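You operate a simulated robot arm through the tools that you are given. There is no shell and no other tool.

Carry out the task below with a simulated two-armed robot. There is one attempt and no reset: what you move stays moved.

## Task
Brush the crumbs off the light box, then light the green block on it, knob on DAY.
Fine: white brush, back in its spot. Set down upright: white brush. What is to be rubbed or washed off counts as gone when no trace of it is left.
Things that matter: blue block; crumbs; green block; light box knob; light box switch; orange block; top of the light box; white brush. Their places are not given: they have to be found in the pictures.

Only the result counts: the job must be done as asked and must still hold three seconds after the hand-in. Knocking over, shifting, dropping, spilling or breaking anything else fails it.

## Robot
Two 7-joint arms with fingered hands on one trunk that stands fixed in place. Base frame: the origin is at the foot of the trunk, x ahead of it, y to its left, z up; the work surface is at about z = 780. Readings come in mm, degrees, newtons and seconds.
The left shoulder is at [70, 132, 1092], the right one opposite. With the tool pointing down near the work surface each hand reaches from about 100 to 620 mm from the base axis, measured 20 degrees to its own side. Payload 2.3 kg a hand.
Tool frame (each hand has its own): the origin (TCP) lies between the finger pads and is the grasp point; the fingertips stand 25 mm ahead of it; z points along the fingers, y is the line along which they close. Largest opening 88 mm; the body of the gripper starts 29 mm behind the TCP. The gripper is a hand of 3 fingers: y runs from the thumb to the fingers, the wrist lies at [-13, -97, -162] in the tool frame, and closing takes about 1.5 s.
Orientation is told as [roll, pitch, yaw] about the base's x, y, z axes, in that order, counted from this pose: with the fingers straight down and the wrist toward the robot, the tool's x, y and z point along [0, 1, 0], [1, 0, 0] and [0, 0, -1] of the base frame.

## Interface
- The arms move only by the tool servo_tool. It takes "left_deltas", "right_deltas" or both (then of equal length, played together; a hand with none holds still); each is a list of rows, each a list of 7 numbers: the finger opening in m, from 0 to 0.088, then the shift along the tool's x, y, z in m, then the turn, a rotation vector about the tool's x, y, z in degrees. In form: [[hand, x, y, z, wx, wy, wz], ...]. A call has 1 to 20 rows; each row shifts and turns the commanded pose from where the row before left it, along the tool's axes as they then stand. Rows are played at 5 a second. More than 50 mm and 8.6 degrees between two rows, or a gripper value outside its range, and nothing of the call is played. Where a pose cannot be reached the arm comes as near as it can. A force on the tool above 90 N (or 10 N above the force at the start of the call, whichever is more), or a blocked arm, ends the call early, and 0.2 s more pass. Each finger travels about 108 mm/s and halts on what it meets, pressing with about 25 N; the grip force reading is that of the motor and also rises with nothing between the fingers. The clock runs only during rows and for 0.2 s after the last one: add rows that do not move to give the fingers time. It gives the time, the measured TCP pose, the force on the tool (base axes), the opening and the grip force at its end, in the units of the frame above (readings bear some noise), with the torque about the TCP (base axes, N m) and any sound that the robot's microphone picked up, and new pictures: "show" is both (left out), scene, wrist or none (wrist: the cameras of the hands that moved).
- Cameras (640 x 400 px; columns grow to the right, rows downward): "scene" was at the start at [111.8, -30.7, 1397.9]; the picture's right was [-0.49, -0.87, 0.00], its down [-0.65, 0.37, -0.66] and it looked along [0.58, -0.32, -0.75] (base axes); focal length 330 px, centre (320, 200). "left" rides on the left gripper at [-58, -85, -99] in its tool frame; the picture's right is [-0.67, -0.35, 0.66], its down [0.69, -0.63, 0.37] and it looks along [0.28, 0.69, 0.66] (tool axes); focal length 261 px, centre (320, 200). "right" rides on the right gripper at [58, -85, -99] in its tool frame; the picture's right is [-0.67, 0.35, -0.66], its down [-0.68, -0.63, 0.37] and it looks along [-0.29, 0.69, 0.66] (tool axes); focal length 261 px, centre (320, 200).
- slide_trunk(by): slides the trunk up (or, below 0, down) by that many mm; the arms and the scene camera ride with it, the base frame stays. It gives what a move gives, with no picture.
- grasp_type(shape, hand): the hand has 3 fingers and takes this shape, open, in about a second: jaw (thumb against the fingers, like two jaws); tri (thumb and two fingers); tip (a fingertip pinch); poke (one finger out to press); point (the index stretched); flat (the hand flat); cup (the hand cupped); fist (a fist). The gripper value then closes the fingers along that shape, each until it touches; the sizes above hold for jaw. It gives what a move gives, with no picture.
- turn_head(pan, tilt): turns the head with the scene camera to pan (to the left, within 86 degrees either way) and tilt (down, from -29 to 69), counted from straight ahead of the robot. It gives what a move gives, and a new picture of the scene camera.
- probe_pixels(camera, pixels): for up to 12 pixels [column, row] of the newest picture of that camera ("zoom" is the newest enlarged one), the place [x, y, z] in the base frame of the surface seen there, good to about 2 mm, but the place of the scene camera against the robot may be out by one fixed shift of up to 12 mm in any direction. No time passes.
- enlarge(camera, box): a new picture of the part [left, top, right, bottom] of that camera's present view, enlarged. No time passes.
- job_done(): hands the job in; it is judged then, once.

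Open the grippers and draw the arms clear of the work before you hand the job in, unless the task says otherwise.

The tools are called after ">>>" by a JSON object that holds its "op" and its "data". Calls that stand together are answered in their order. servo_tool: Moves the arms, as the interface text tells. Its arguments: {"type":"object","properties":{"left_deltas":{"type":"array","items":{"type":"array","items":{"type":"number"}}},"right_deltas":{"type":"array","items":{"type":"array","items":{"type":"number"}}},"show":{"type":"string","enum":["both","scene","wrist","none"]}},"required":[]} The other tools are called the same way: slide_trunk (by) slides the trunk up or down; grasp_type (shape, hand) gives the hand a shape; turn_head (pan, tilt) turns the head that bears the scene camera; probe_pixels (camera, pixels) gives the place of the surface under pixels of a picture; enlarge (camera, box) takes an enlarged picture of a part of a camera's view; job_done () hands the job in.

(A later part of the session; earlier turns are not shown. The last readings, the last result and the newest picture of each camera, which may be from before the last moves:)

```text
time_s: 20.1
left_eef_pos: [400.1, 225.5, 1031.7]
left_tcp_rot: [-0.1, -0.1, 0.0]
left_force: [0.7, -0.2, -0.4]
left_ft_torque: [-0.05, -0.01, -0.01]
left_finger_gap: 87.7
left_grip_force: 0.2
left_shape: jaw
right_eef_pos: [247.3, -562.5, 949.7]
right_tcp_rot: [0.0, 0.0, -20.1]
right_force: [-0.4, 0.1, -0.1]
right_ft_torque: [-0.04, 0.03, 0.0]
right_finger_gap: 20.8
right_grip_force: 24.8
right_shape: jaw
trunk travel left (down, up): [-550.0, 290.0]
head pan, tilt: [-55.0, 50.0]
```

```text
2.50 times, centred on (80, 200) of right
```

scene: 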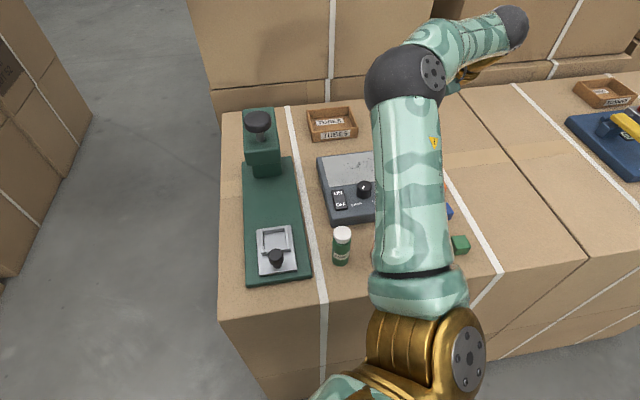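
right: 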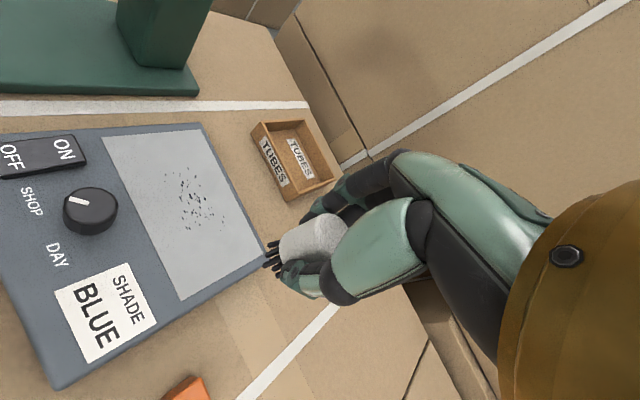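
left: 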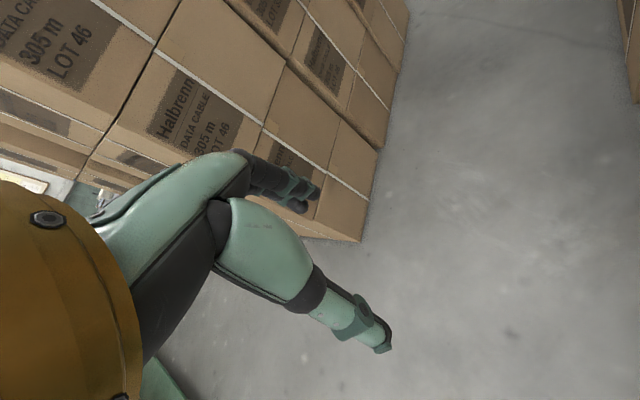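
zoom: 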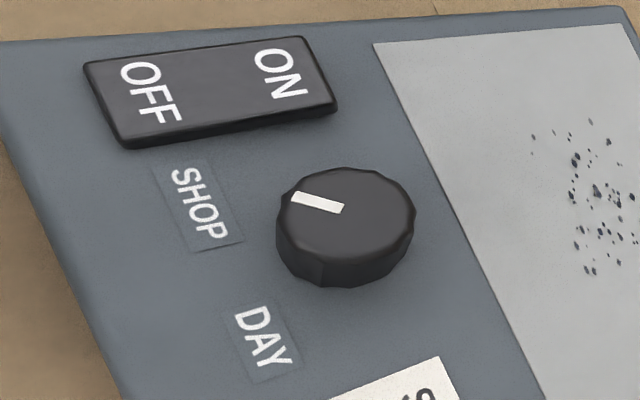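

Crumb patch lies within u −60..−20, v 45..120 of the box frame (origin far-left corner). I go to the first stroke's start at about (331,-463) and descend to z≈880 before gently touching down.

>>> {"op": "servo_tool", "data": {"right_deltas": [[0.01, 0.0407, 0.015, 0, 0, 0, 0], [0.01, 0.0407, 0.015, 0, 0, 0, 0], [0.01, 0.0407, 0.015, 0, 0, 0, 0], [0.01, 0, 0, 0.03, 0, 0, 0], [0.01, 0, 0, 0.03, 0, 0, 0], [0.01, 0, 0, 0.01, 0, 0, 0], [0.01, 0, 0, 0, 0, 0, 0]], "show": "wrist"}}

>>> {"op": "enlarge", "data": {"camera": "right", "box": [160, 180, 352, 300]}}

```text
time_s: 21.7
left_eef_pos: [399.0, 225.2, 1033.5]
left_tcp_rot: [-0.1, 0.1, 0.0]
left_force: [0.5, -0.1, -1.1]
left_ft_torque: [-0.01, -0.04, 0.01]
left_finger_gap: 87.6
left_grip_force: 0.0
left_shape: jaw
right_eef_pos: [330.3, -460.5, 878.7]
right_tcp_rot: [0.1, 0.0, -20.1]
right_force: [-0.2, 0.6, -0.8]
right_ft_torque: [0.0, 0.01, 0.04]
right_finger_gap: 20.6
right_grip_force: 25.1
right_shape: jaw
trunk travel left (down, up): [-550.0, 290.0]
head pan, tilt: [-55.0, 50.0]
```

right: 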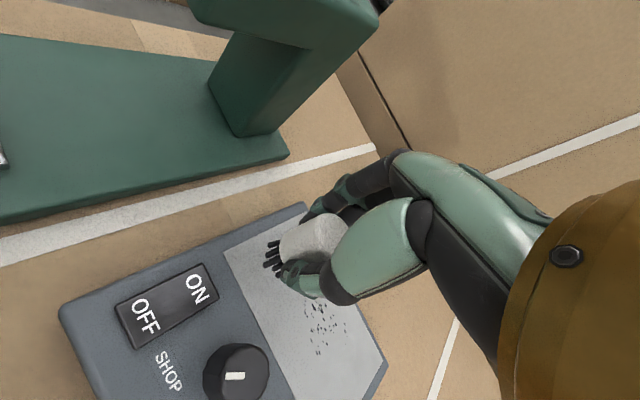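

```text
3.33 times, centred on (256, 240) of right
```

zoom: 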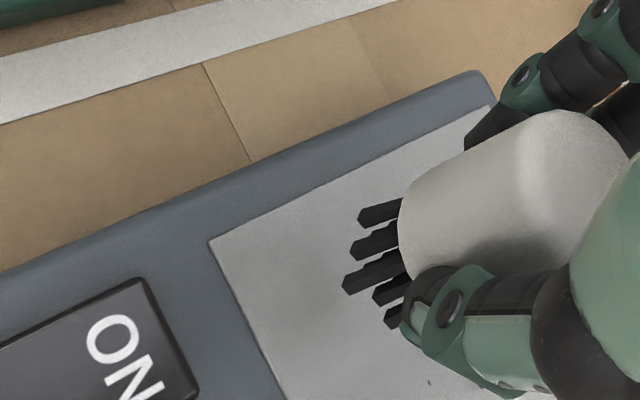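

Above the plate's left end, bristles ~18 mm up. I descend to z≈861 slowly and read the force.

>>> {"op": "servo_tool", "data": {"right_deltas": [[0.01, 0, 0, 0.01, 0, 0, 0], [0.01, 0, 0, 0.005, 0, 0, 0], [0.01, 0, 0, 0.003, 0, 0, 0], [0.01, 0, 0, 0.001, 0, 0, 0], [0.01, 0, 0, 0, 0, 0, 0]], "show": "wrist"}}

```text
time_s: 22.9
left_eef_pos: [400.8, 225.6, 1031.2]
left_tcp_rot: [0.1, 0.0, -0.1]
left_force: [0.3, -0.5, -0.5]
left_ft_torque: [0.0, -0.01, 0.0]
left_finger_gap: 87.8
left_grip_force: 0.1
left_shape: jaw
right_eef_pos: [330.9, -461.5, 860.0]
right_tcp_rot: [0.0, 0.1, -20.1]
right_force: [-0.6, 0.0, 0.3]
right_ft_torque: [0.02, -0.02, 0.02]
right_finger_gap: 20.8
right_grip_force: 25.3
right_shape: jaw
trunk travel left (down, up): [-550.0, 290.0]
head pan, tilt: [-55.0, 50.0]
```

right: 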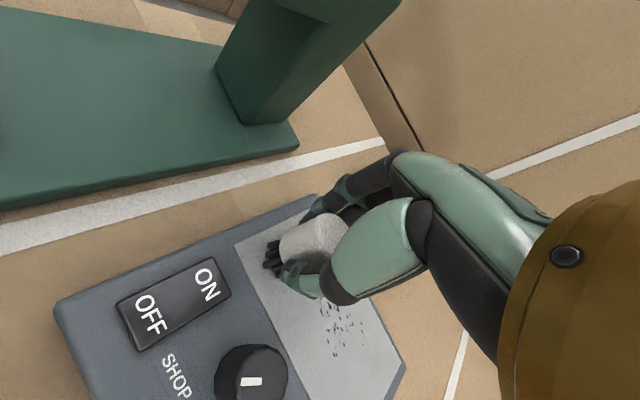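

No contact yet. I go down another 1.5 mm in half-millimetre steps.

>>> {"op": "servo_tool", "data": {"right_deltas": [[0.01, 0, 0, 0.0005, 0, 0, 0], [0.01, 0, 0, 0.0005, 0, 0, 0], [0.01, 0, 0, 0.0005, 0, 0, 0], [0.01, 0, 0, 0, 0, 0, 0]], "show": "wrist"}}

>>> {"op": "enlarge", "data": {"camera": "right", "box": [220, 200, 348, 280]}}

```text
time_s: 23.9
left_eef_pos: [400.1, 226.0, 1031.9]
left_tcp_rot: [0.0, 0.0, -0.1]
left_force: [0.1, -0.4, -0.1]
left_ft_torque: [-0.01, -0.01, 0.0]
left_finger_gap: 87.7
left_grip_force: 0.1
left_shape: jaw
right_eef_pos: [329.4, -461.3, 858.8]
right_tcp_rot: [-0.1, -0.1, -20.1]
right_force: [0.3, -0.3, 0.7]
right_ft_torque: [0.02, 0.04, -0.05]
right_finger_gap: 20.5
right_grip_force: 25.1
right_shape: jaw
trunk travel left (down, up): [-550.0, 290.0]
head pan, tilt: [-55.0, 50.0]
```

right: 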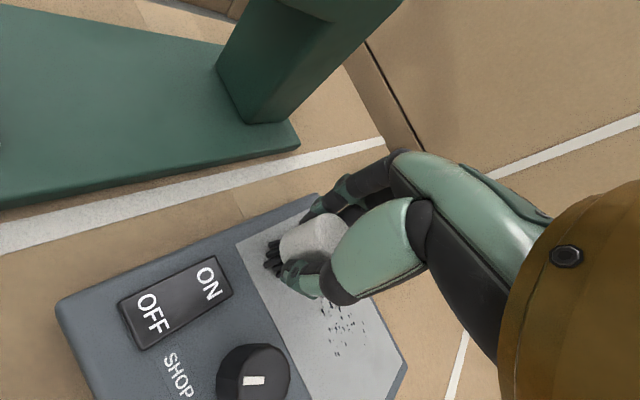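

```text
5.00 times, centred on (284, 240) of right
```

zoom: 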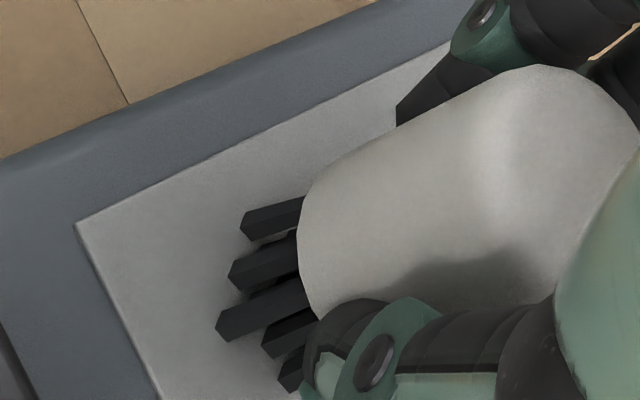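

Bristles seem just at the plate. I press 1 mm more and make the first stroke along the plate (105 mm), then look.

>>> {"op": "servo_tool", "data": {"right_deltas": [[0.01, 0, 0, 0.001, 0, 0, 0], [0.01, -0.0135, -0.0064, 0, 0, 0, 0], [0.01, -0.0135, -0.0064, 0, 0, 0, 0], [0.01, -0.0135, -0.0064, 0, 0, 0, 0], [0.01, -0.0135, -0.0064, 0, 0, 0, 0], [0.01, -0.0135, -0.0064, 0, 0, 0, 0], [0.01, -0.0135, -0.0064, 0, 0, 0, 0], [0.01, -0.0135, -0.0064, 0, 0, 0, 0]]}}

>>> {"op": "enlarge", "data": {"camera": "right", "box": [80, 150, 336, 310]}}

```text
time_s: 25.7
left_eef_pos: [399.9, 226.4, 1031.4]
left_tcp_rot: [-0.1, 0.0, 0.0]
left_force: [-0.6, 0.9, 0.3]
left_ft_torque: [-0.02, -0.02, 0.0]
left_finger_gap: 87.6
left_grip_force: 0.1
left_shape: jaw
right_eef_pos: [257.0, -534.5, 857.9]
right_tcp_rot: [0.0, -0.1, -19.9]
right_force: [0.1, 0.6, 3.5]
right_ft_torque: [-0.01, -0.03, -0.02]
right_finger_gap: 20.5
right_grip_force: 25.1
right_shape: jaw
trunk travel left (down, up): [-550.0, 290.0]
head pan, tilt: [-55.0, 50.0]
```

scene: 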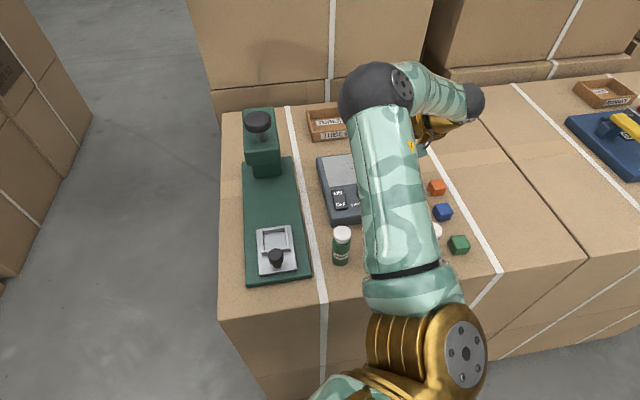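
right: 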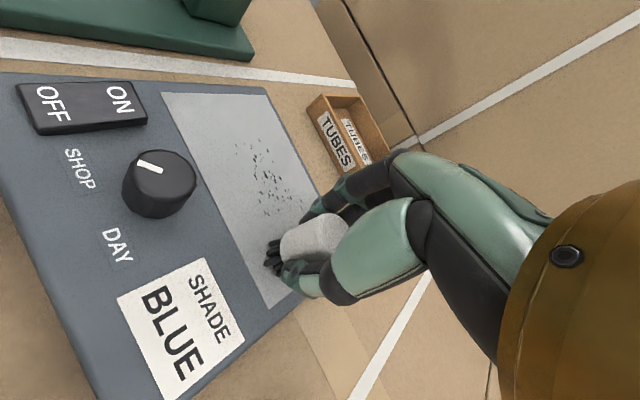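

```text
2.50 times, centred on (208, 230) of right
```

zoom: 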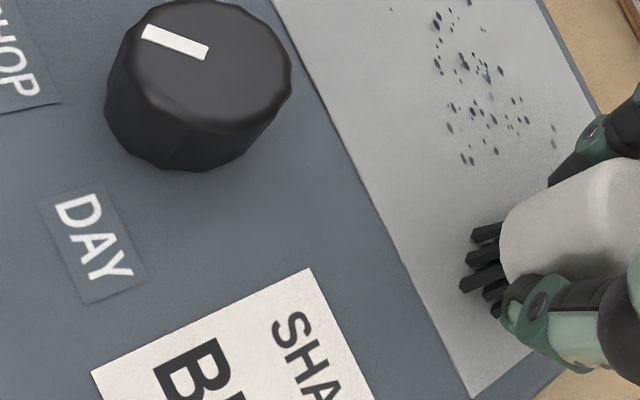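

Contact force is 3.5 N, but crumbs near that line remain. I shift 12 mm toward the patch (+u) and stroke back through the middle.

>>> {"op": "servo_tool", "data": {"right_deltas": [[0.01, -0.0051, 0.0108, 0, 0, 0, 0], [0.01, 0.0135, 0.0064, 0, 0, 0, 0], [0.01, 0.0135, 0.0064, 0, 0, 0, 0], [0.01, 0.0135, 0.0064, 0, 0, 0, 0], [0.01, 0.0135, 0.0064, 0, 0, 0, 0], [0.01, 0.0135, 0.0064, 0, 0, 0, 0], [0.01, 0.0135, 0.0064, 0, 0, 0, 0], [0.01, 0.0135, 0.0064, 0, 0, 0, 0]], "show": "wrist"}}

>>> {"op": "enlarge", "data": {"camera": "right", "box": [200, 200, 456, 360]}}

```text
time_s: 27.5
left_eef_pos: [399.9, 226.2, 1032.8]
left_tcp_rot: [-0.1, 0.0, 0.0]
left_force: [-0.2, 1.0, -0.2]
left_ft_torque: [0.0, -0.02, 0.0]
left_finger_gap: 87.7
left_grip_force: 0.1
left_shape: jaw
right_eef_pos: [338.8, -468.6, 857.7]
right_tcp_rot: [0.0, -0.1, -19.9]
right_force: [-1.7, -1.1, 5.3]
right_ft_torque: [-0.05, -0.02, 0.02]
right_finger_gap: 20.7
right_grip_force: 24.7
right_shape: jaw
trunk travel left (down, up): [-550.0, 290.0]
head pan, tilt: [-55.0, 50.0]
```

right: 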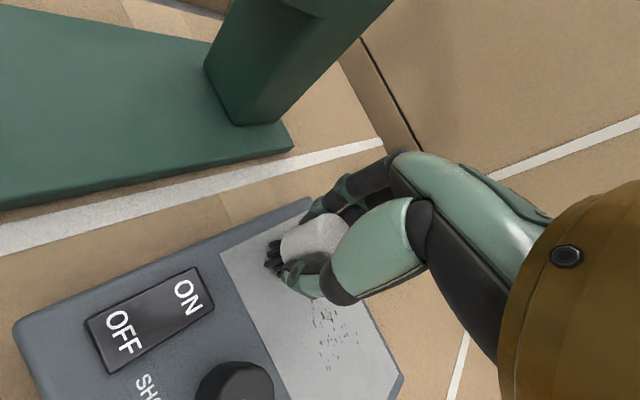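

```text
2.50 times, centred on (328, 280) of right
```

zoom: 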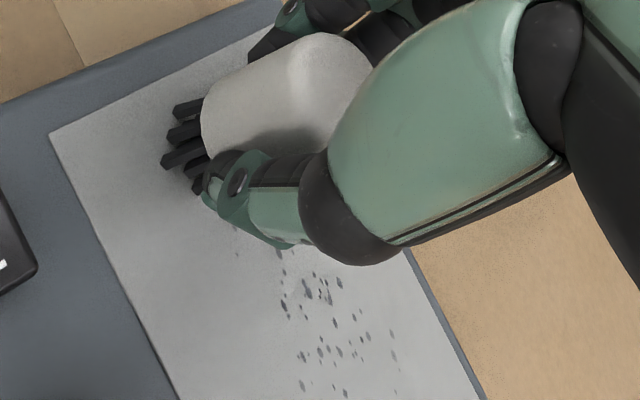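

The crumbs along the stroke have become fainter, so rubbing works by passes. I continue with strokes at the next lines across the patch.

>>> {"op": "servo_tool", "data": {"right_deltas": [[0.01, -0.0043, 0.009, 0, 0, 0, 0], [0.01, -0.0135, -0.0064, 0, 0, 0, 0], [0.01, -0.0135, -0.0064, 0, 0, 0, 0], [0.01, -0.0135, -0.0064, 0, 0, 0, 0], [0.01, -0.0135, -0.0064, 0, 0, 0, 0], [0.01, -0.0135, -0.0064, 0, 0, 0, 0], [0.01, -0.0135, -0.0064, 0, 0, 0, 0], [0.01, -0.0135, -0.0064, 0, 0, 0, 0], [0.01, -0.0043, 0.009, 0, 0, 0, 0], [0.01, 0.0135, 0.0064, 0, 0, 0, 0], [0.01, 0.0135, 0.0064, 0, 0, 0, 0], [0.01, 0.0135, 0.0064, 0, 0, 0, 0], [0.01, 0.0135, 0.0064, 0, 0, 0, 0], [0.01, 0.0135, 0.0064, 0, 0, 0, 0], [0.01, 0.0135, 0.0064, 0, 0, 0, 0], [0.01, 0.0135, 0.0064, 0, 0, 0, 0]], "show": "none"}}

>>> {"op": "servo_tool", "data": {"right_deltas": [[0.01, -0.0043, 0.009, 0, 0, 0, 0], [0.01, -0.0135, -0.0064, 0, 0, 0, 0], [0.01, -0.0135, -0.0064, 0, 0, 0, 0], [0.01, -0.0135, -0.0064, 0, 0, 0, 0], [0.01, -0.0135, -0.0064, 0, 0, 0, 0], [0.01, -0.0135, -0.0064, 0, 0, 0, 0], [0.01, -0.0135, -0.0064, 0, 0, 0, 0], [0.01, -0.0135, -0.0064, 0, 0, 0, 0]]}}

>>> {"op": "enlarge", "data": {"camera": "right", "box": [80, 150, 336, 310]}}

```text
time_s: 30.9
left_eef_pos: [398.8, 225.6, 1031.9]
left_tcp_rot: [-0.1, -0.1, 0.0]
left_force: [-0.7, -0.6, -0.7]
left_ft_torque: [0.0, 0.0, 0.0]
left_finger_gap: 87.7
left_grip_force: 0.0
left_shape: jaw
right_eef_pos: [352.3, -483.4, 857.3]
right_tcp_rot: [-0.1, -0.1, -20.1]
right_force: [-2.0, -1.0, 10.0]
right_ft_torque: [-0.05, 0.01, -0.02]
right_finger_gap: 20.6
right_grip_force: 25.1
right_shape: jaw
trunk travel left (down, up): [-550.0, 290.0]
head pan, tilt: [-55.0, 50.0]
```

```text
time_s: 32.7
left_eef_pos: [399.9, 224.9, 1033.1]
left_tcp_rot: [0.0, 0.1, 0.0]
left_force: [-0.6, 0.0, -0.2]
left_ft_torque: [-0.03, 0.05, 0.02]
left_finger_gap: 87.4
left_grip_force: 0.0
left_shape: jaw
right_eef_pos: [284.7, -563.9, 856.7]
right_tcp_rot: [0.0, -0.1, -20.0]
right_force: [0.9, -0.2, 4.1]
right_ft_torque: [0.0, -0.05, 0.0]
right_finger_gap: 20.5
right_grip_force: 25.1
right_shape: jaw
trunk travel left (down, up): [-550.0, 290.0]
head pan, tilt: [-55.0, 50.0]
```

scene: 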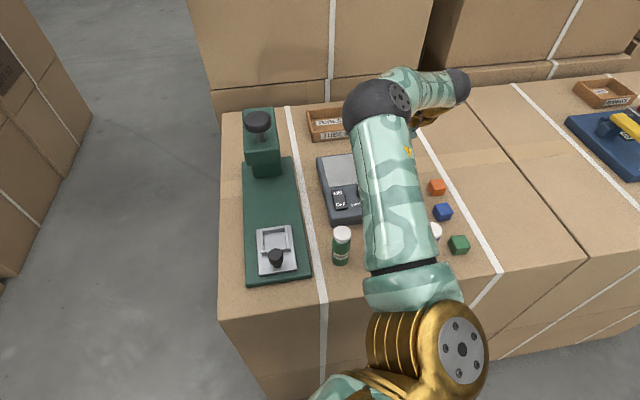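
right: 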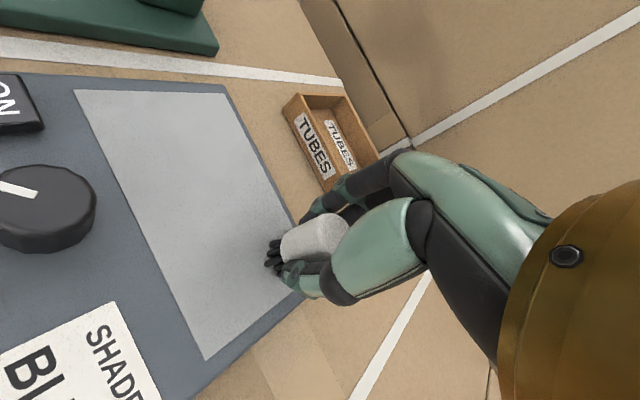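

```text
2.50 times, centred on (208, 230) of right
```

zoom: 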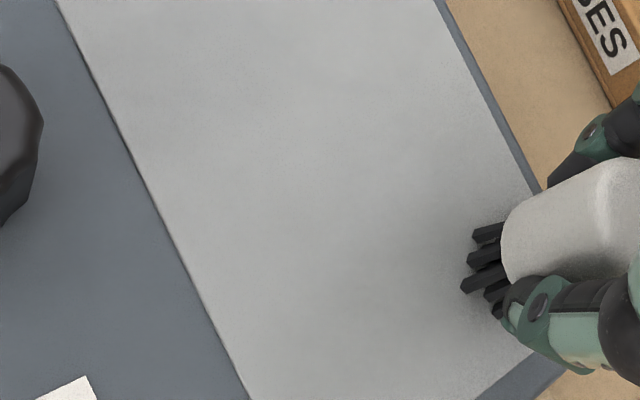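

The plate looks clean. For certainty I make three more passes back over the patch before lifting.

>>> {"op": "servo_tool", "data": {"right_deltas": [[0.01, 0.0026, -0.0054, 0, 0, 0, 0], [0.01, 0.018, 0.0086, 0, 0, 0, 0], [0.01, 0.018, 0.0086, 0, 0, 0, 0], [0.01, 0.018, 0.0086, 0, 0, 0, 0], [0.01, 0.018, 0.0086, 0, 0, 0, 0], [0.01, 0.018, 0.0086, 0, 0, 0, 0], [0.01, 0.0056, -0.0117, 0, 0, 0, 0], [0.01, -0.018, -0.0086, 0, 0, 0, 0], [0.01, -0.018, -0.0086, 0, 0, 0, 0], [0.01, -0.018, -0.0086, 0, 0, 0, 0], [0.01, -0.018, -0.0086, 0, 0, 0, 0], [0.01, -0.018, -0.0086, 0, 0, 0, 0], [0.01, 0.0064, -0.0135, 0, 0, 0, 0], [0.01, 0.018, 0.0086, 0, 0, 0, 0], [0.01, 0.018, 0.0086, 0, 0, 0, 0], [0.01, 0.018, 0.0086, 0, 0, 0, 0], [0.01, 0.018, 0.0086, 0, 0, 0, 0], [0.01, 0.018, 0.0086, 0, 0, 0, 0]], "show": "wrist"}}

>>> {"op": "enlarge", "data": {"camera": "right", "box": [220, 180, 412, 300]}}

```text
time_s: 36.5
left_eef_pos: [400.6, 224.9, 1032.9]
left_tcp_rot: [-0.1, 0.0, 0.0]
left_force: [0.6, 0.5, 0.0]
left_ft_torque: [-0.02, 0.01, 0.02]
left_finger_gap: 87.7
left_grip_force: 0.0
left_shape: jaw
right_eef_pos: [333.5, -469.8, 856.8]
right_tcp_rot: [0.0, -0.1, -20.1]
right_force: [-0.5, -1.3, 3.0]
right_ft_torque: [-0.02, -0.01, -0.02]
right_finger_gap: 20.8
right_grip_force: 25.0
right_shape: jaw
trunk travel left (down, up): [-550.0, 290.0]
head pan, tilt: [-55.0, 50.0]
```

right: 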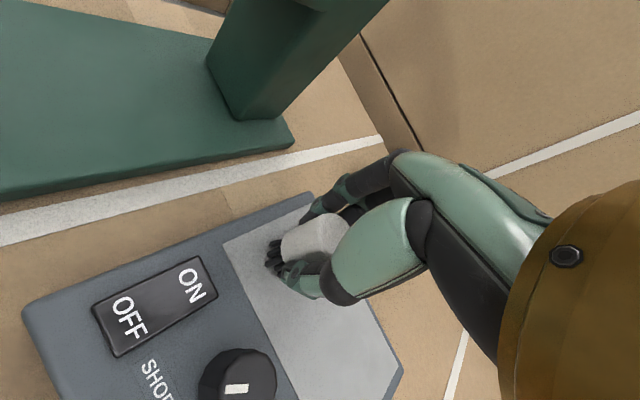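

```text
3.33 times, centred on (316, 240) of right
```

zoom: 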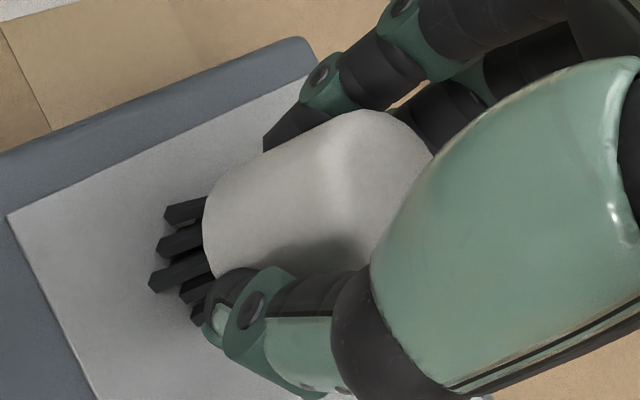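

I lift 60 mm and step to the right to see the whole plate for leftover traces.

>>> {"op": "servo_tool", "data": {"right_deltas": [[0.01, 0, 0, -0.03, 0, 0, 0], [0.01, 0, 0, -0.03, 0, 0, 0], [0.01, -0.04, -0.0117, 0, 0, 0, 0], [0.01, -0.04, -0.0117, -0.015, 0, 0, 0], [0.01, -0.04, -0.0117, -0.015, 0, 0, 0], [0.01, 0, 0, 0, 0, 0, 0]], "show": "wrist"}}

>>> {"op": "enlarge", "data": {"camera": "right", "box": [80, 130, 336, 290]}}

```text
time_s: 37.9
left_eef_pos: [400.9, 224.9, 1030.4]
left_tcp_rot: [0.0, 0.0, 0.0]
left_force: [-0.2, 0.0, -0.9]
left_ft_torque: [0.0, -0.01, 0.01]
left_finger_gap: 87.6
left_grip_force: 0.1
left_shape: jaw
right_eef_pos: [257.8, -571.5, 947.0]
right_tcp_rot: [0.0, -0.1, -20.1]
right_force: [0.1, -0.4, -0.6]
right_ft_torque: [-0.04, 0.02, 0.04]
right_finger_gap: 20.7
right_grip_force: 25.7
right_shape: jaw
trunk travel left (down, up): [-550.0, 290.0]
head pan, tilt: [-55.0, 50.0]
```

right: 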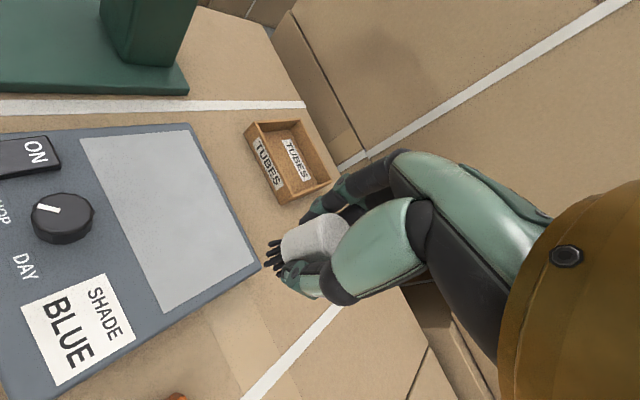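

```text
2.50 times, centred on (208, 210) of right
```

zoom: 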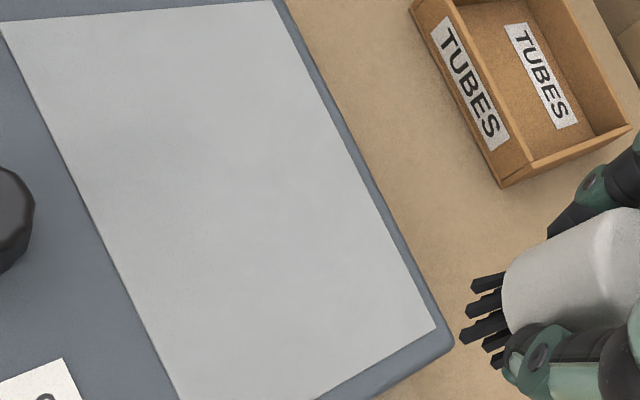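

The plate is clean with no trace. I carry the brush back over its spot at z≈947.

>>> {"op": "servo_tool", "data": {"right_deltas": [[0.01, 0.0297, 0.0354, 0, 0, 0, 0], [0.01, 0.0297, 0.0354, 0, 0, 0, 0], [0.01, 0.0297, 0.0354, 0, 0, 0, 0], [0.01, 0.0297, 0.0354, 0, 0, 0, 0], [0.01, 0, 0, 0.03, 0, 0, 0], [0.01, 0, 0, 0.03, 0, 0, 0], [0.01, 0, 0, 0.02, 0, 0, 0], [0.01, 0, 0, 0, 0, 0, 0]], "show": "wrist"}}

```text
time_s: 39.7
left_eef_pos: [401.0, 224.9, 1032.3]
left_tcp_rot: [0.0, 0.0, -0.1]
left_force: [-1.1, -0.7, 0.0]
left_ft_torque: [0.02, 0.0, 0.0]
left_finger_gap: 87.6
left_grip_force: 0.1
left_shape: jaw
right_eef_pos: [432.7, -509.6, 866.5]
right_tcp_rot: [-0.1, 0.0, -20.0]
right_force: [0.6, 0.3, 0.0]
right_ft_torque: [0.02, -0.03, 0.02]
right_finger_gap: 20.8
right_grip_force: 25.2
right_shape: jaw
trunk travel left (down, up): [-550.0, 290.0]
head pan, tilt: [-55.0, 50.0]
```

right: 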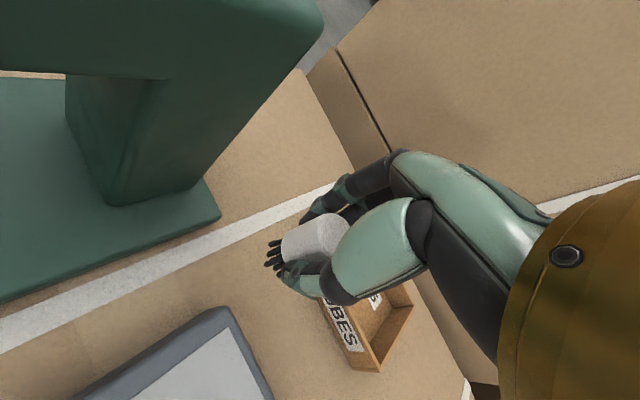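

Position (432.7,-509.6) matches the grasp place within a mm. I lower 37 mm to z≈829.5, watching the force.

>>> {"op": "servo_tool", "data": {"right_deltas": [[0.01, 0, -0.001, 0.015, 0, 0, 0], [0.01, 0, 0, 0.012, 0, 0, 0], [0.01, 0, 0, 0.007, 0, 0, 0], [0.01, 0, 0, 0.003, 0, 0, 0], [0.01, 0, 0, 0, 0, 0, 0]], "show": "wrist"}}

>>> {"op": "enlarge", "data": {"camera": "right", "box": [220, 180, 412, 300]}}

```text
time_s: 40.9
left_eef_pos: [400.5, 225.0, 1032.3]
left_tcp_rot: [0.0, 0.0, 0.0]
left_force: [-1.3, 0.4, -0.6]
left_ft_torque: [-0.04, -0.01, 0.01]
left_finger_gap: 87.7
left_grip_force: 0.0
left_shape: jaw
right_eef_pos: [432.7, -507.7, 830.8]
right_tcp_rot: [-0.1, 0.0, -20.0]
right_force: [0.1, 0.0, -0.2]
right_ft_torque: [0.01, -0.01, 0.0]
right_finger_gap: 20.8
right_grip_force: 24.5
right_shape: jaw
trunk travel left (down, up): [-550.0, 290.0]
head pan, tilt: [-55.0, 50.0]
```

right: 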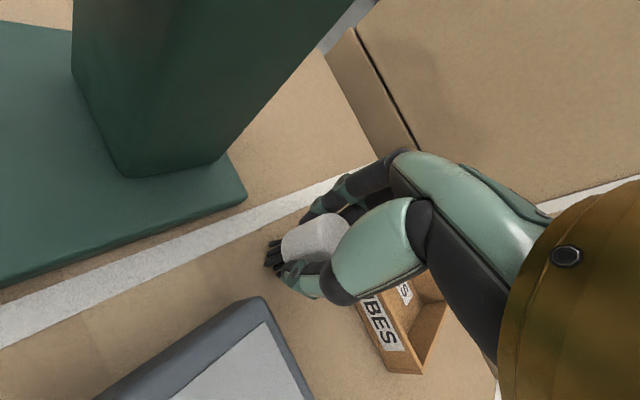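

```text
3.33 times, centred on (316, 240) of right
```

zoom: 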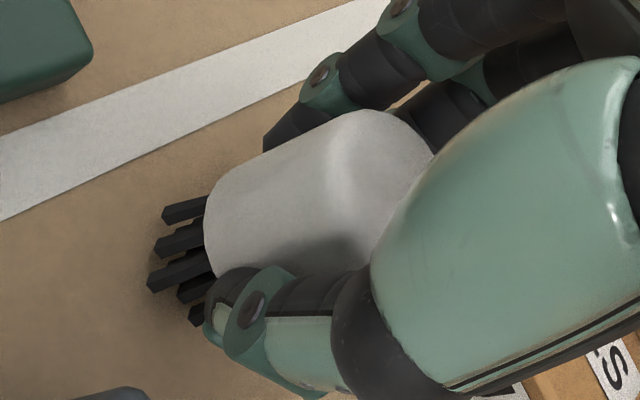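

I continue down in 1 mm steps until the bristles carry a small force.

>>> {"op": "servo_tool", "data": {"right_deltas": [[0.01, 0, 0, 0.001, 0, 0, 0], [0.01, 0, 0, 0.001, 0, 0, 0], [0.01, 0, 0, 0.0005, 0, 0, 0], [0.01, 0, 0, 0, 0, 0, 0]], "show": "none"}}

```text
time_s: 41.9
left_eef_pos: [401.4, 226.5, 1032.9]
left_tcp_rot: [0.0, 0.0, 0.0]
left_force: [0.1, 0.1, -0.5]
left_ft_torque: [-0.01, 0.0, 0.0]
left_finger_gap: 87.6
left_grip_force: 0.0
left_shape: jaw
right_eef_pos: [431.1, -506.6, 828.3]
right_tcp_rot: [0.0, 0.0, -20.2]
right_force: [0.2, -0.3, -1.6]
right_ft_torque: [0.01, 0.0, 0.0]
right_finger_gap: 20.7
right_grip_force: 25.2
right_shape: jaw
trunk travel left (down, up): [-550.0, 290.0]
head pan, tilt: [-55.0, 50.0]
```

Still no load at z 828.3; I go down another 2 mm in half-millimetre steps.

>>> {"op": "servo_tool", "data": {"right_deltas": [[0.01, 0, 0, 0.0005, 0, 0, 0], [0.01, 0, 0, 0.0005, 0, 0, 0], [0.01, 0, 0, 0.0005, 0, 0, 0], [0.01, 0, 0, 0.0005, 0, 0, 0], [0.01, 0, 0, 0, 0, 0, 0]], "show": "wrist"}}

>>> {"op": "enlarge", "data": {"camera": "right", "box": [220, 200, 348, 280]}}

```text
time_s: 43.1
left_eef_pos: [400.1, 225.7, 1033.3]
left_tcp_rot: [0.0, 0.0, 0.0]
left_force: [0.3, 0.0, 1.0]
left_ft_torque: [-0.04, -0.01, 0.01]
left_finger_gap: 87.5
left_grip_force: 0.1
left_shape: jaw
right_eef_pos: [431.2, -507.6, 826.8]
right_tcp_rot: [0.1, 0.1, -20.0]
right_force: [0.3, -0.1, 1.8]
right_ft_torque: [-0.02, -0.04, -0.01]
right_finger_gap: 20.9
right_grip_force: 24.9
right_shape: jaw
trunk travel left (down, up): [-550.0, 290.0]
head pan, tilt: [-55.0, 50.0]
```

right: 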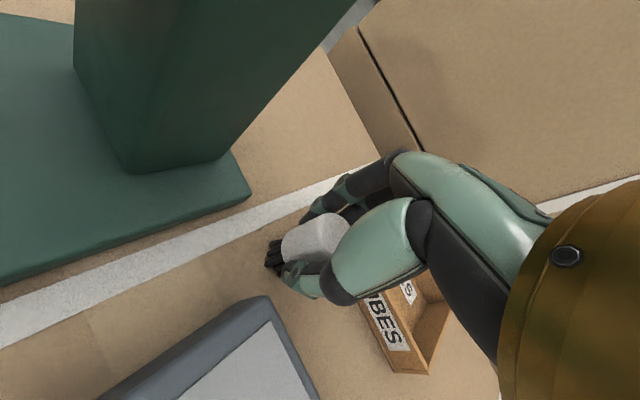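

```text
5.00 times, centred on (284, 240) of right
```

zoom: 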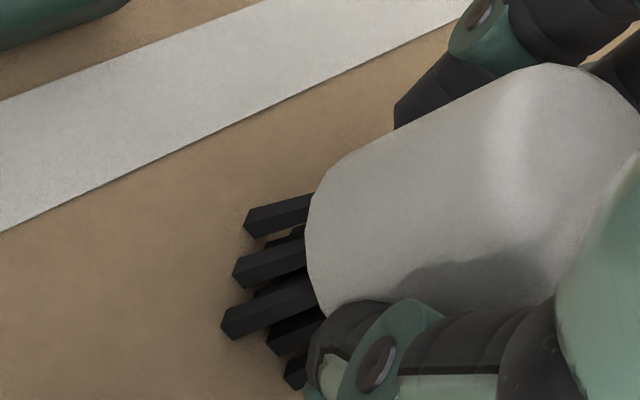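

Contact at 1.8 N, z 826.8, brush upright. I open gently to 42 and rise straight up.

>>> {"op": "servo_tool", "data": {"right_deltas": [[0.024, 0, 0, 0, 0, 0, 0], [0.03, 0, 0, 0, 0, 0, 0], [0.038, 0, 0, 0, 0, 0, 0], [0.042, 0, 0, 0, 0, 0, 0], [0.042, 0, 0, 0, 0, 0, 0], [0.042, 0, 0, -0.01, 0, 0, 0], [0.042, 0, 0, -0.02, 0, 0, 0], [0.042, 0, 0, -0.03, 0, 0, 0], [0.042, 0, 0, -0.03, 0, 0, 0]], "show": "wrist"}}

>>> {"op": "enlarge", "data": {"camera": "right", "box": [180, 200, 372, 320]}}

```text
time_s: 45.1
left_eef_pos: [399.9, 226.3, 1033.4]
left_tcp_rot: [0.0, -0.1, 0.0]
left_force: [0.7, -0.7, -0.7]
left_ft_torque: [-0.01, -0.01, 0.01]
left_finger_gap: 87.6
left_grip_force: 0.1
left_shape: jaw
right_eef_pos: [430.7, -508.7, 917.0]
right_tcp_rot: [0.0, 0.0, -20.1]
right_force: [-0.8, 0.2, -0.1]
right_ft_torque: [0.0, -0.01, 0.0]
right_finger_gap: 41.4
right_grip_force: 0.2
right_shape: jaw
trunk travel left (down, up): [-550.0, 290.0]
head pan, tilt: [-55.0, 50.0]
```

right: 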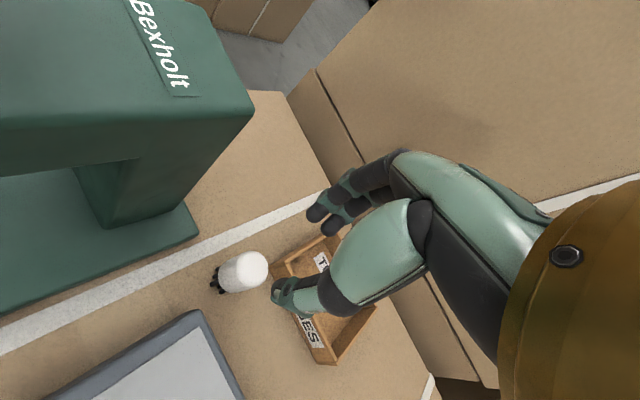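

```text
3.33 times, centred on (276, 260) of right
```

zoom: 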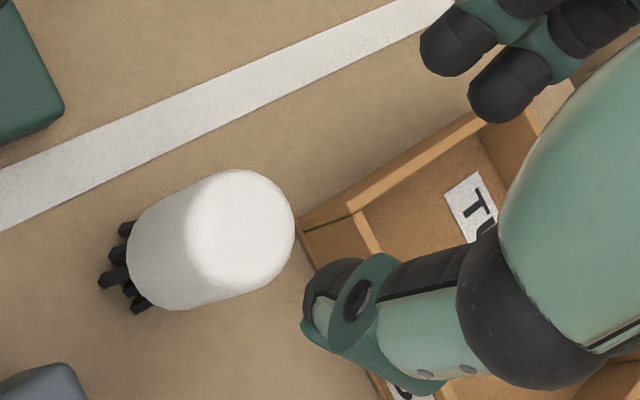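

The brush stands upright. I probe its top to confirm it is back at (431,-508).

>>> {"op": "probe_pixels", "data": {"camera": "zoom", "pixels": [[240, 230], [195, 230], [288, 230], [240, 178], [235, 285], [113, 282]]}}

```text
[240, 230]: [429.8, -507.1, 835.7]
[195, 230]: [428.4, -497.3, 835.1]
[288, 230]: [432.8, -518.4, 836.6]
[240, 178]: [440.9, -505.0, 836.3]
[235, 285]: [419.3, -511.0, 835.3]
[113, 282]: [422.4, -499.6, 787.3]
```

The brush is back within 1 mm. Next the green block, near (72,-462): I raise and move over it at z≈940 with the jaw open, turning to yaw -45.

>>> {"op": "servo_tool", "data": {"right_deltas": [[0.06, 0, 0, -0.025, 0, 0, 0], [0.06, -0.0101, -0.0417, 0, 0, 0, 0], [0.06, -0.0101, -0.0417, 0, 0, 0, 0], [0.06, -0.0101, -0.0417, 0, 0, 0, 0], [0.06, -0.0101, -0.0417, 0, 0, 0, 0], [0.06, -0.0101, -0.0417, 0, 0, 0, 0], [0.06, -0.0101, -0.0417, 0, 0, 0, 0], [0.06, -0.0101, -0.0417, 0, 0, 0, 0], [0.06, -0.0101, -0.0417, 0, 0, 0, 0], [0.06, 0, 0, 0, 0, 0, 8.3], [0.06, 0, 0, 0, 0, 0, 8.3], [0.06, 0, 0, 0, 0, 0, 8.3], [0.06, 0, 0, 0, 0, 0, 0]]}}

```text
time_s: 47.9
left_eef_pos: [400.4, 225.3, 1032.4]
left_tcp_rot: [0.0, 0.0, 0.0]
left_force: [-0.2, 1.0, 0.3]
left_ft_torque: [0.0, -0.02, 0.02]
left_finger_gap: 87.6
left_grip_force: 0.0
left_shape: jaw
right_eef_pos: [90.4, -469.5, 941.0]
right_tcp_rot: [0.0, 0.0, -45.0]
right_force: [1.2, 0.5, -1.4]
right_ft_torque: [0.0, -0.01, 0.04]
right_finger_gap: 59.7
right_grip_force: 0.1
right_shape: jaw
trunk travel left (down, up): [-550.0, 290.0]
head pan, tilt: [-55.0, 50.0]
```

scene: 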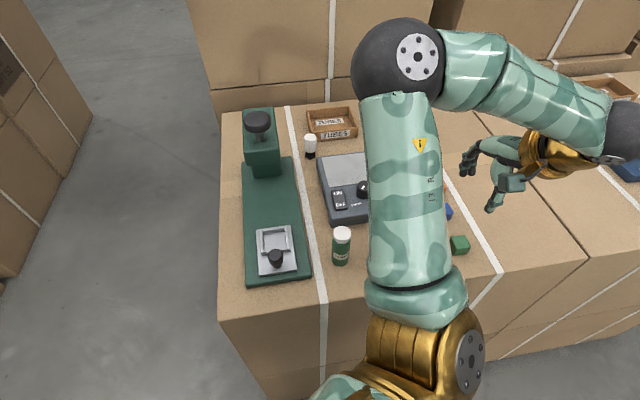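
right: 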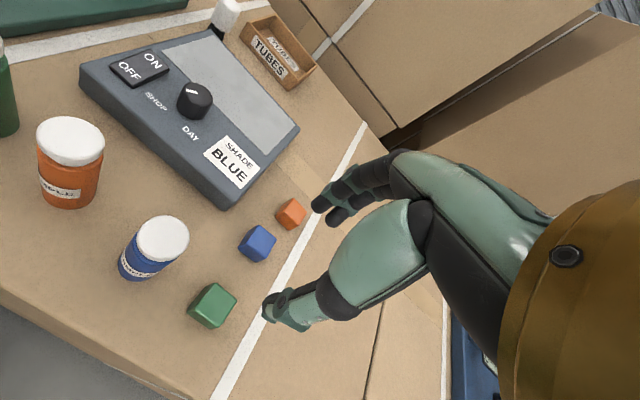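

The green block is at (212,305) in the wrist picture. I enlarge and probe it along with its neighbours.

>>> {"op": "enlarge", "data": {"camera": "right", "box": [120, 190, 344, 330]}}

>>> {"op": "probe_pixels", "data": {"camera": "right", "pixels": [[215, 300], [210, 285], [235, 298], [215, 318], [192, 304], [214, 327], [188, 311], [234, 305], [162, 240], [259, 238], [292, 208], [90, 140]]}}

```text
2.86 times, centred on (232, 260) of right
```

zoom: 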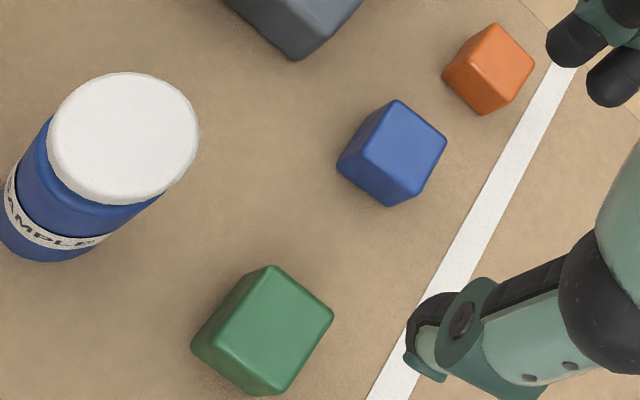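

```text
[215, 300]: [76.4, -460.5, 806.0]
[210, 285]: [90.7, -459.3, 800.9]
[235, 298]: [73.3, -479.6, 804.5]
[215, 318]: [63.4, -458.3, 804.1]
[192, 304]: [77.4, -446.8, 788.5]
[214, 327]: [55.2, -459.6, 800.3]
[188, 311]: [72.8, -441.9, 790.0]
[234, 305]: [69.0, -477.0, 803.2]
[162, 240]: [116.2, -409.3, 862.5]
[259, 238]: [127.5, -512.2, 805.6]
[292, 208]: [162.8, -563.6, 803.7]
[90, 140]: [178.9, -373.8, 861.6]
```

Green block centre ≈(73,-460.5), about 26 mm cube, its faces at 45°, so yaw -45 grips it squarely. I centre over it with opening 50 and descend to z≈860.

>>> {"op": "servo_tool", "data": {"right_deltas": [[0.05, -0.0059, -0.0187, 0, 0, 0, 0], [0.05, 0, 0, 0.03, 0, 0, 0], [0.05, 0, 0, 0.03, 0, 0, 0], [0.05, 0, 0, 0.02, 0, 0, 0], [0.05, 0, 0, 0, 0, 0, 0]], "show": "wrist"}}

>>> {"op": "enlarge", "data": {"camera": "right", "box": [200, 180, 392, 300]}}

```text
time_s: 49.1
left_eef_pos: [400.6, 224.9, 1031.8]
left_tcp_rot: [0.1, 0.0, 0.0]
left_force: [0.2, -0.3, -1.2]
left_ft_torque: [-0.02, -0.01, -0.01]
left_finger_gap: 87.7
left_grip_force: 0.0
left_shape: jaw
right_eef_pos: [74.3, -460.3, 862.2]
right_tcp_rot: [0.0, 0.1, -45.0]
right_force: [-1.1, 1.2, 0.0]
right_ft_torque: [0.01, 0.02, -0.02]
right_finger_gap: 50.3
right_grip_force: 0.0
right_shape: jaw
trunk travel left (down, up): [-550.0, 290.0]
head pan, tilt: [-55.0, 50.0]
```

right: 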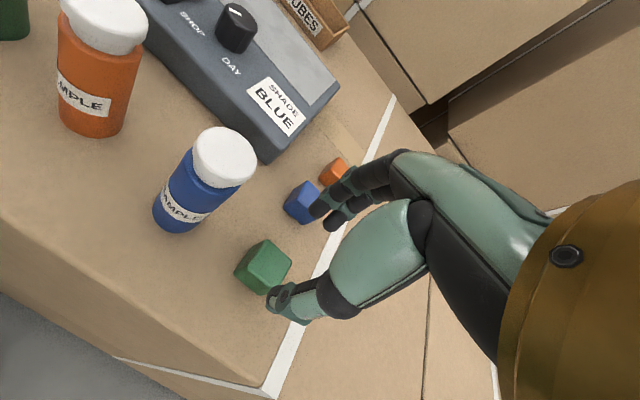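

```text
3.33 times, centred on (296, 240) of right
```

zoom: 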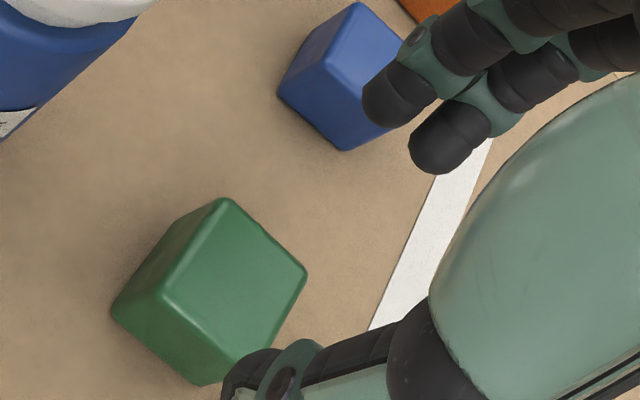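

Alignment looks right, with blue well outside the fingers. I descend to z≈809.

>>> {"op": "servo_tool", "data": {"right_deltas": [[0.05, 0, 0, 0.02, 0, 0, 0], [0.05, 0, 0, 0.015, 0, 0, 0], [0.05, 0, 0, 0.01, 0, 0, 0], [0.05, 0, 0, 0.007, 0, 0, 0], [0.05, 0, 0, 0, 0, 0, 0]], "show": "wrist"}}

>>> {"op": "enlarge", "data": {"camera": "right", "box": [200, 180, 392, 300]}}

```text
time_s: 50.3
left_eef_pos: [399.5, 224.8, 1032.0]
left_tcp_rot: [0.0, 0.0, -0.1]
left_force: [-0.4, -0.1, -0.5]
left_ft_torque: [0.0, -0.01, -0.01]
left_finger_gap: 87.4
left_grip_force: 0.1
left_shape: jaw
right_eef_pos: [73.0, -459.6, 808.6]
right_tcp_rot: [0.0, 0.1, -44.9]
right_force: [-0.5, 0.6, 0.9]
right_ft_torque: [-0.04, -0.06, 0.01]
right_finger_gap: 49.8
right_grip_force: 0.1
right_shape: jaw
trunk travel left (down, up): [-550.0, 290.0]
head pan, tilt: [-55.0, 50.0]
```

right: 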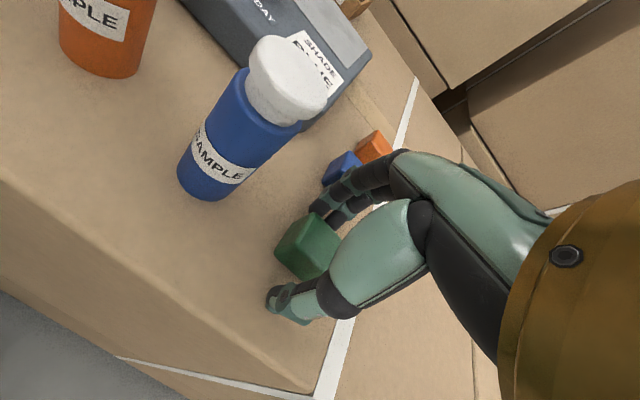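

```text
3.33 times, centred on (296, 240) of right
```

zoom: 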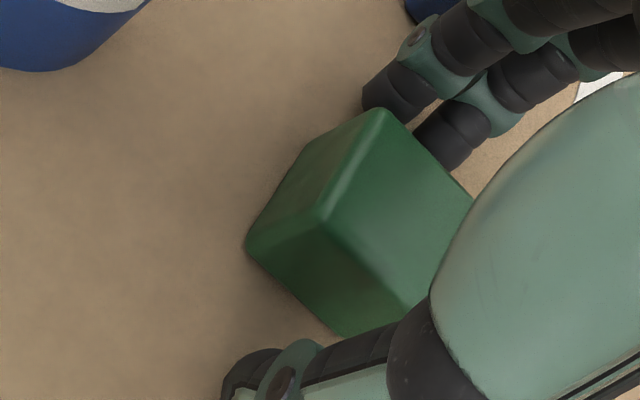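

The block sits between thumb and fingers. I close on it.

>>> {"op": "servo_tool", "data": {"right_deltas": [[0.036, 0, 0, 0, 0, 0, 0], [0.025, 0, 0, 0, 0, 0, 0], [0.015, 0, 0, 0, 0, 0, 0], [0.015, 0, 0, 0, 0, 0, 0], [0.015, 0, 0, 0, 0, 0, 0]], "show": "wrist"}}

>>> {"op": "enlarge", "data": {"camera": "right", "box": [200, 180, 392, 300]}}

```text
time_s: 51.5
left_eef_pos: [400.2, 225.1, 1031.7]
left_tcp_rot: [0.0, 0.0, 0.1]
left_force: [0.5, -0.4, 0.7]
left_ft_torque: [-0.07, 0.01, 0.03]
left_finger_gap: 87.5
left_grip_force: 0.1
left_shape: jaw
right_eef_pos: [72.9, -460.8, 809.1]
right_tcp_rot: [0.0, 0.0, -44.9]
right_force: [-0.8, 0.0, -0.5]
right_ft_torque: [0.02, -0.02, 0.0]
right_finger_gap: 22.6
right_grip_force: 24.5
right_shape: jaw
trunk travel left (down, up): [-550.0, 290.0]
head pan, tilt: [-55.0, 50.0]
```

right: 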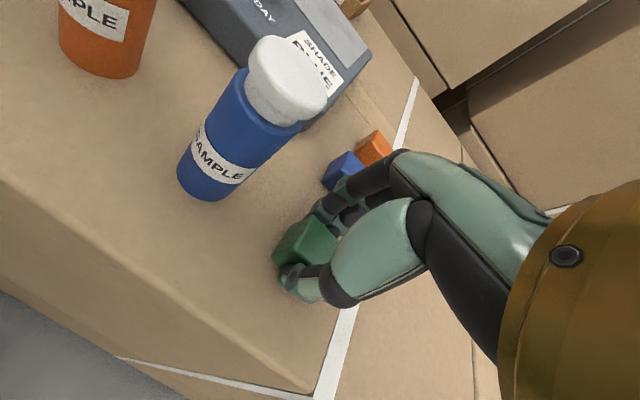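

```text
3.33 times, centred on (296, 240) of right
```

zoom: 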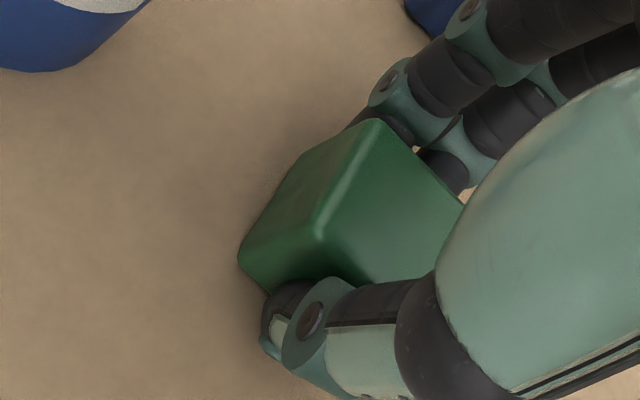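

Gripped (gap 22.6, 25 N). I lift to z≈930 and carry the block over the plate at about (313,-518).

>>> {"op": "servo_tool", "data": {"right_deltas": [[0.015, 0, 0, -0.02, 0, 0, 0], [0.015, 0, 0, -0.035, 0, 0, 0], [0.015, 0, 0, -0.035, 0, 0, 0], [0.015, 0, 0, -0.03, 0, 0, 0], [0.015, 0.0216, 0.035, 0, 0, 0, 0], [0.015, 0.0216, 0.035, 0, 0, 0, 0], [0.015, 0.0216, 0.035, 0, 0, 0, 0], [0.015, 0.0216, 0.035, 0, 0, 0, 0], [0.015, 0.0216, 0.035, 0, 0, 0, 0], [0.015, 0.0216, 0.035, 0, 0, 0, 0], [0.015, 0, 0, 0.03, 0, 0, 0], [0.015, 0, 0, 0.02, 0, 0, 0], [0.015, 0, 0, 0, 0, 0, 0]]}}

>>> {"op": "enlarge", "data": {"camera": "right", "box": [160, 160, 416, 320]}}

```text
time_s: 54.3
left_eef_pos: [400.4, 224.9, 1032.7]
left_tcp_rot: [0.0, 0.0, 0.0]
left_force: [-0.2, -0.1, 0.0]
left_ft_torque: [0.0, 0.0, 0.01]
left_finger_gap: 87.6
left_grip_force: 0.1
left_shape: jaw
right_eef_pos: [312.8, -517.4, 877.1]
right_tcp_rot: [0.0, 0.0, -45.0]
right_force: [0.1, -0.3, -0.1]
right_ft_torque: [0.01, -0.04, -0.01]
right_finger_gap: 22.4
right_grip_force: 25.2
right_shape: jaw
trunk travel left (down, up): [-550.0, 290.0]
head pan, tilt: [-55.0, 50.0]
```

scene: 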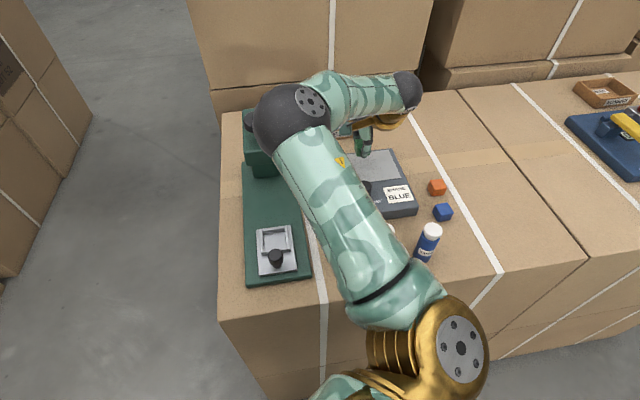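
right: 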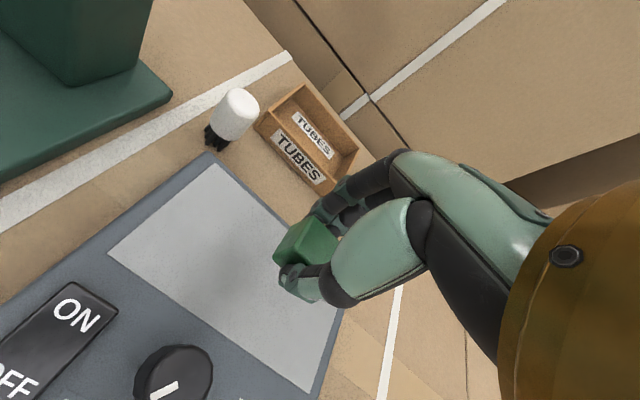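

```text
2.50 times, centred on (288, 240) of right
```

zoom: 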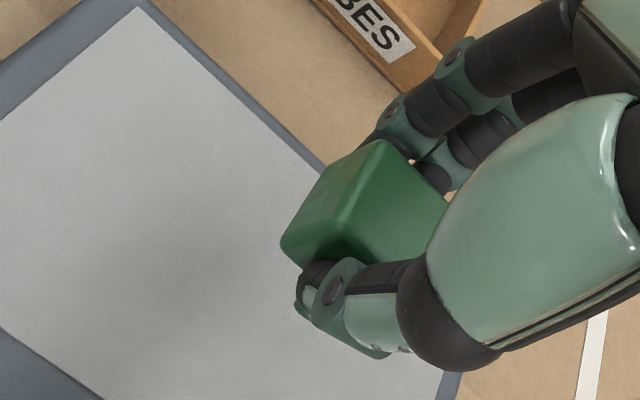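

Above the plate, block bottom ~35 mm up. I lower 33 mm, then touch down in 1 mm steps.

>>> {"op": "servo_tool", "data": {"right_deltas": [[0.015, 0, 0, 0.015, 0, 0, 0], [0.015, 0, 0, 0.012, 0, 0, 0], [0.015, 0, 0, 0.005, 0, 0, 0], [0.015, 0, 0, 0.001, 0, 0, 0], [0.015, 0, 0, 0, 0, 0, 0]], "show": "none"}}

>>> {"op": "servo_tool", "data": {"right_deltas": [[0.015, 0, 0, 0.0005, 0, 0, 0], [0.015, 0, 0, 0.0005, 0, 0, 0], [0.015, 0, 0, 0.0005, 0, 0, 0], [0.015, 0, 0, 0, 0, 0, 0]], "show": "wrist"}}

```text
time_s: 55.5
left_eef_pos: [401.2, 225.1, 1032.0]
left_tcp_rot: [0.0, -0.1, -0.1]
left_force: [-1.5, 0.3, -0.2]
left_ft_torque: [0.02, 0.01, 0.0]
left_finger_gap: 87.7
left_grip_force: 0.1
left_shape: jaw
right_eef_pos: [312.5, -515.9, 846.1]
right_tcp_rot: [0.1, 0.0, -45.0]
right_force: [0.0, -0.4, -0.3]
right_ft_torque: [0.02, -0.01, 0.0]
right_finger_gap: 22.7
right_grip_force: 25.2
right_shape: jaw
trunk travel left (down, up): [-550.0, 290.0]
head pan, tilt: [-55.0, 50.0]
```

```text
time_s: 56.5
left_eef_pos: [400.4, 226.1, 1032.7]
left_tcp_rot: [0.0, 0.0, -0.1]
left_force: [-0.2, -0.8, -0.7]
left_ft_torque: [0.0, 0.02, 0.03]
left_finger_gap: 87.7
left_grip_force: 0.0
left_shape: jaw
right_eef_pos: [313.2, -517.0, 844.0]
right_tcp_rot: [0.0, 0.0, -44.9]
right_force: [-0.6, -0.4, 0.0]
right_ft_torque: [-0.02, 0.02, -0.04]
right_finger_gap: 22.6
right_grip_force: 24.5
right_shape: jaw
trunk travel left (down, up): [-550.0, 290.0]
head pan, tilt: [-55.0, 50.0]
```

right: 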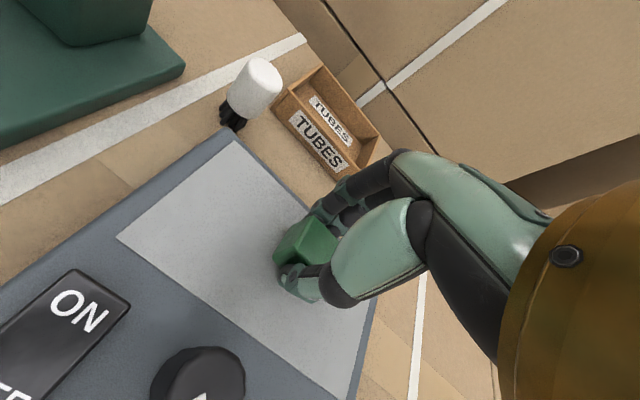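

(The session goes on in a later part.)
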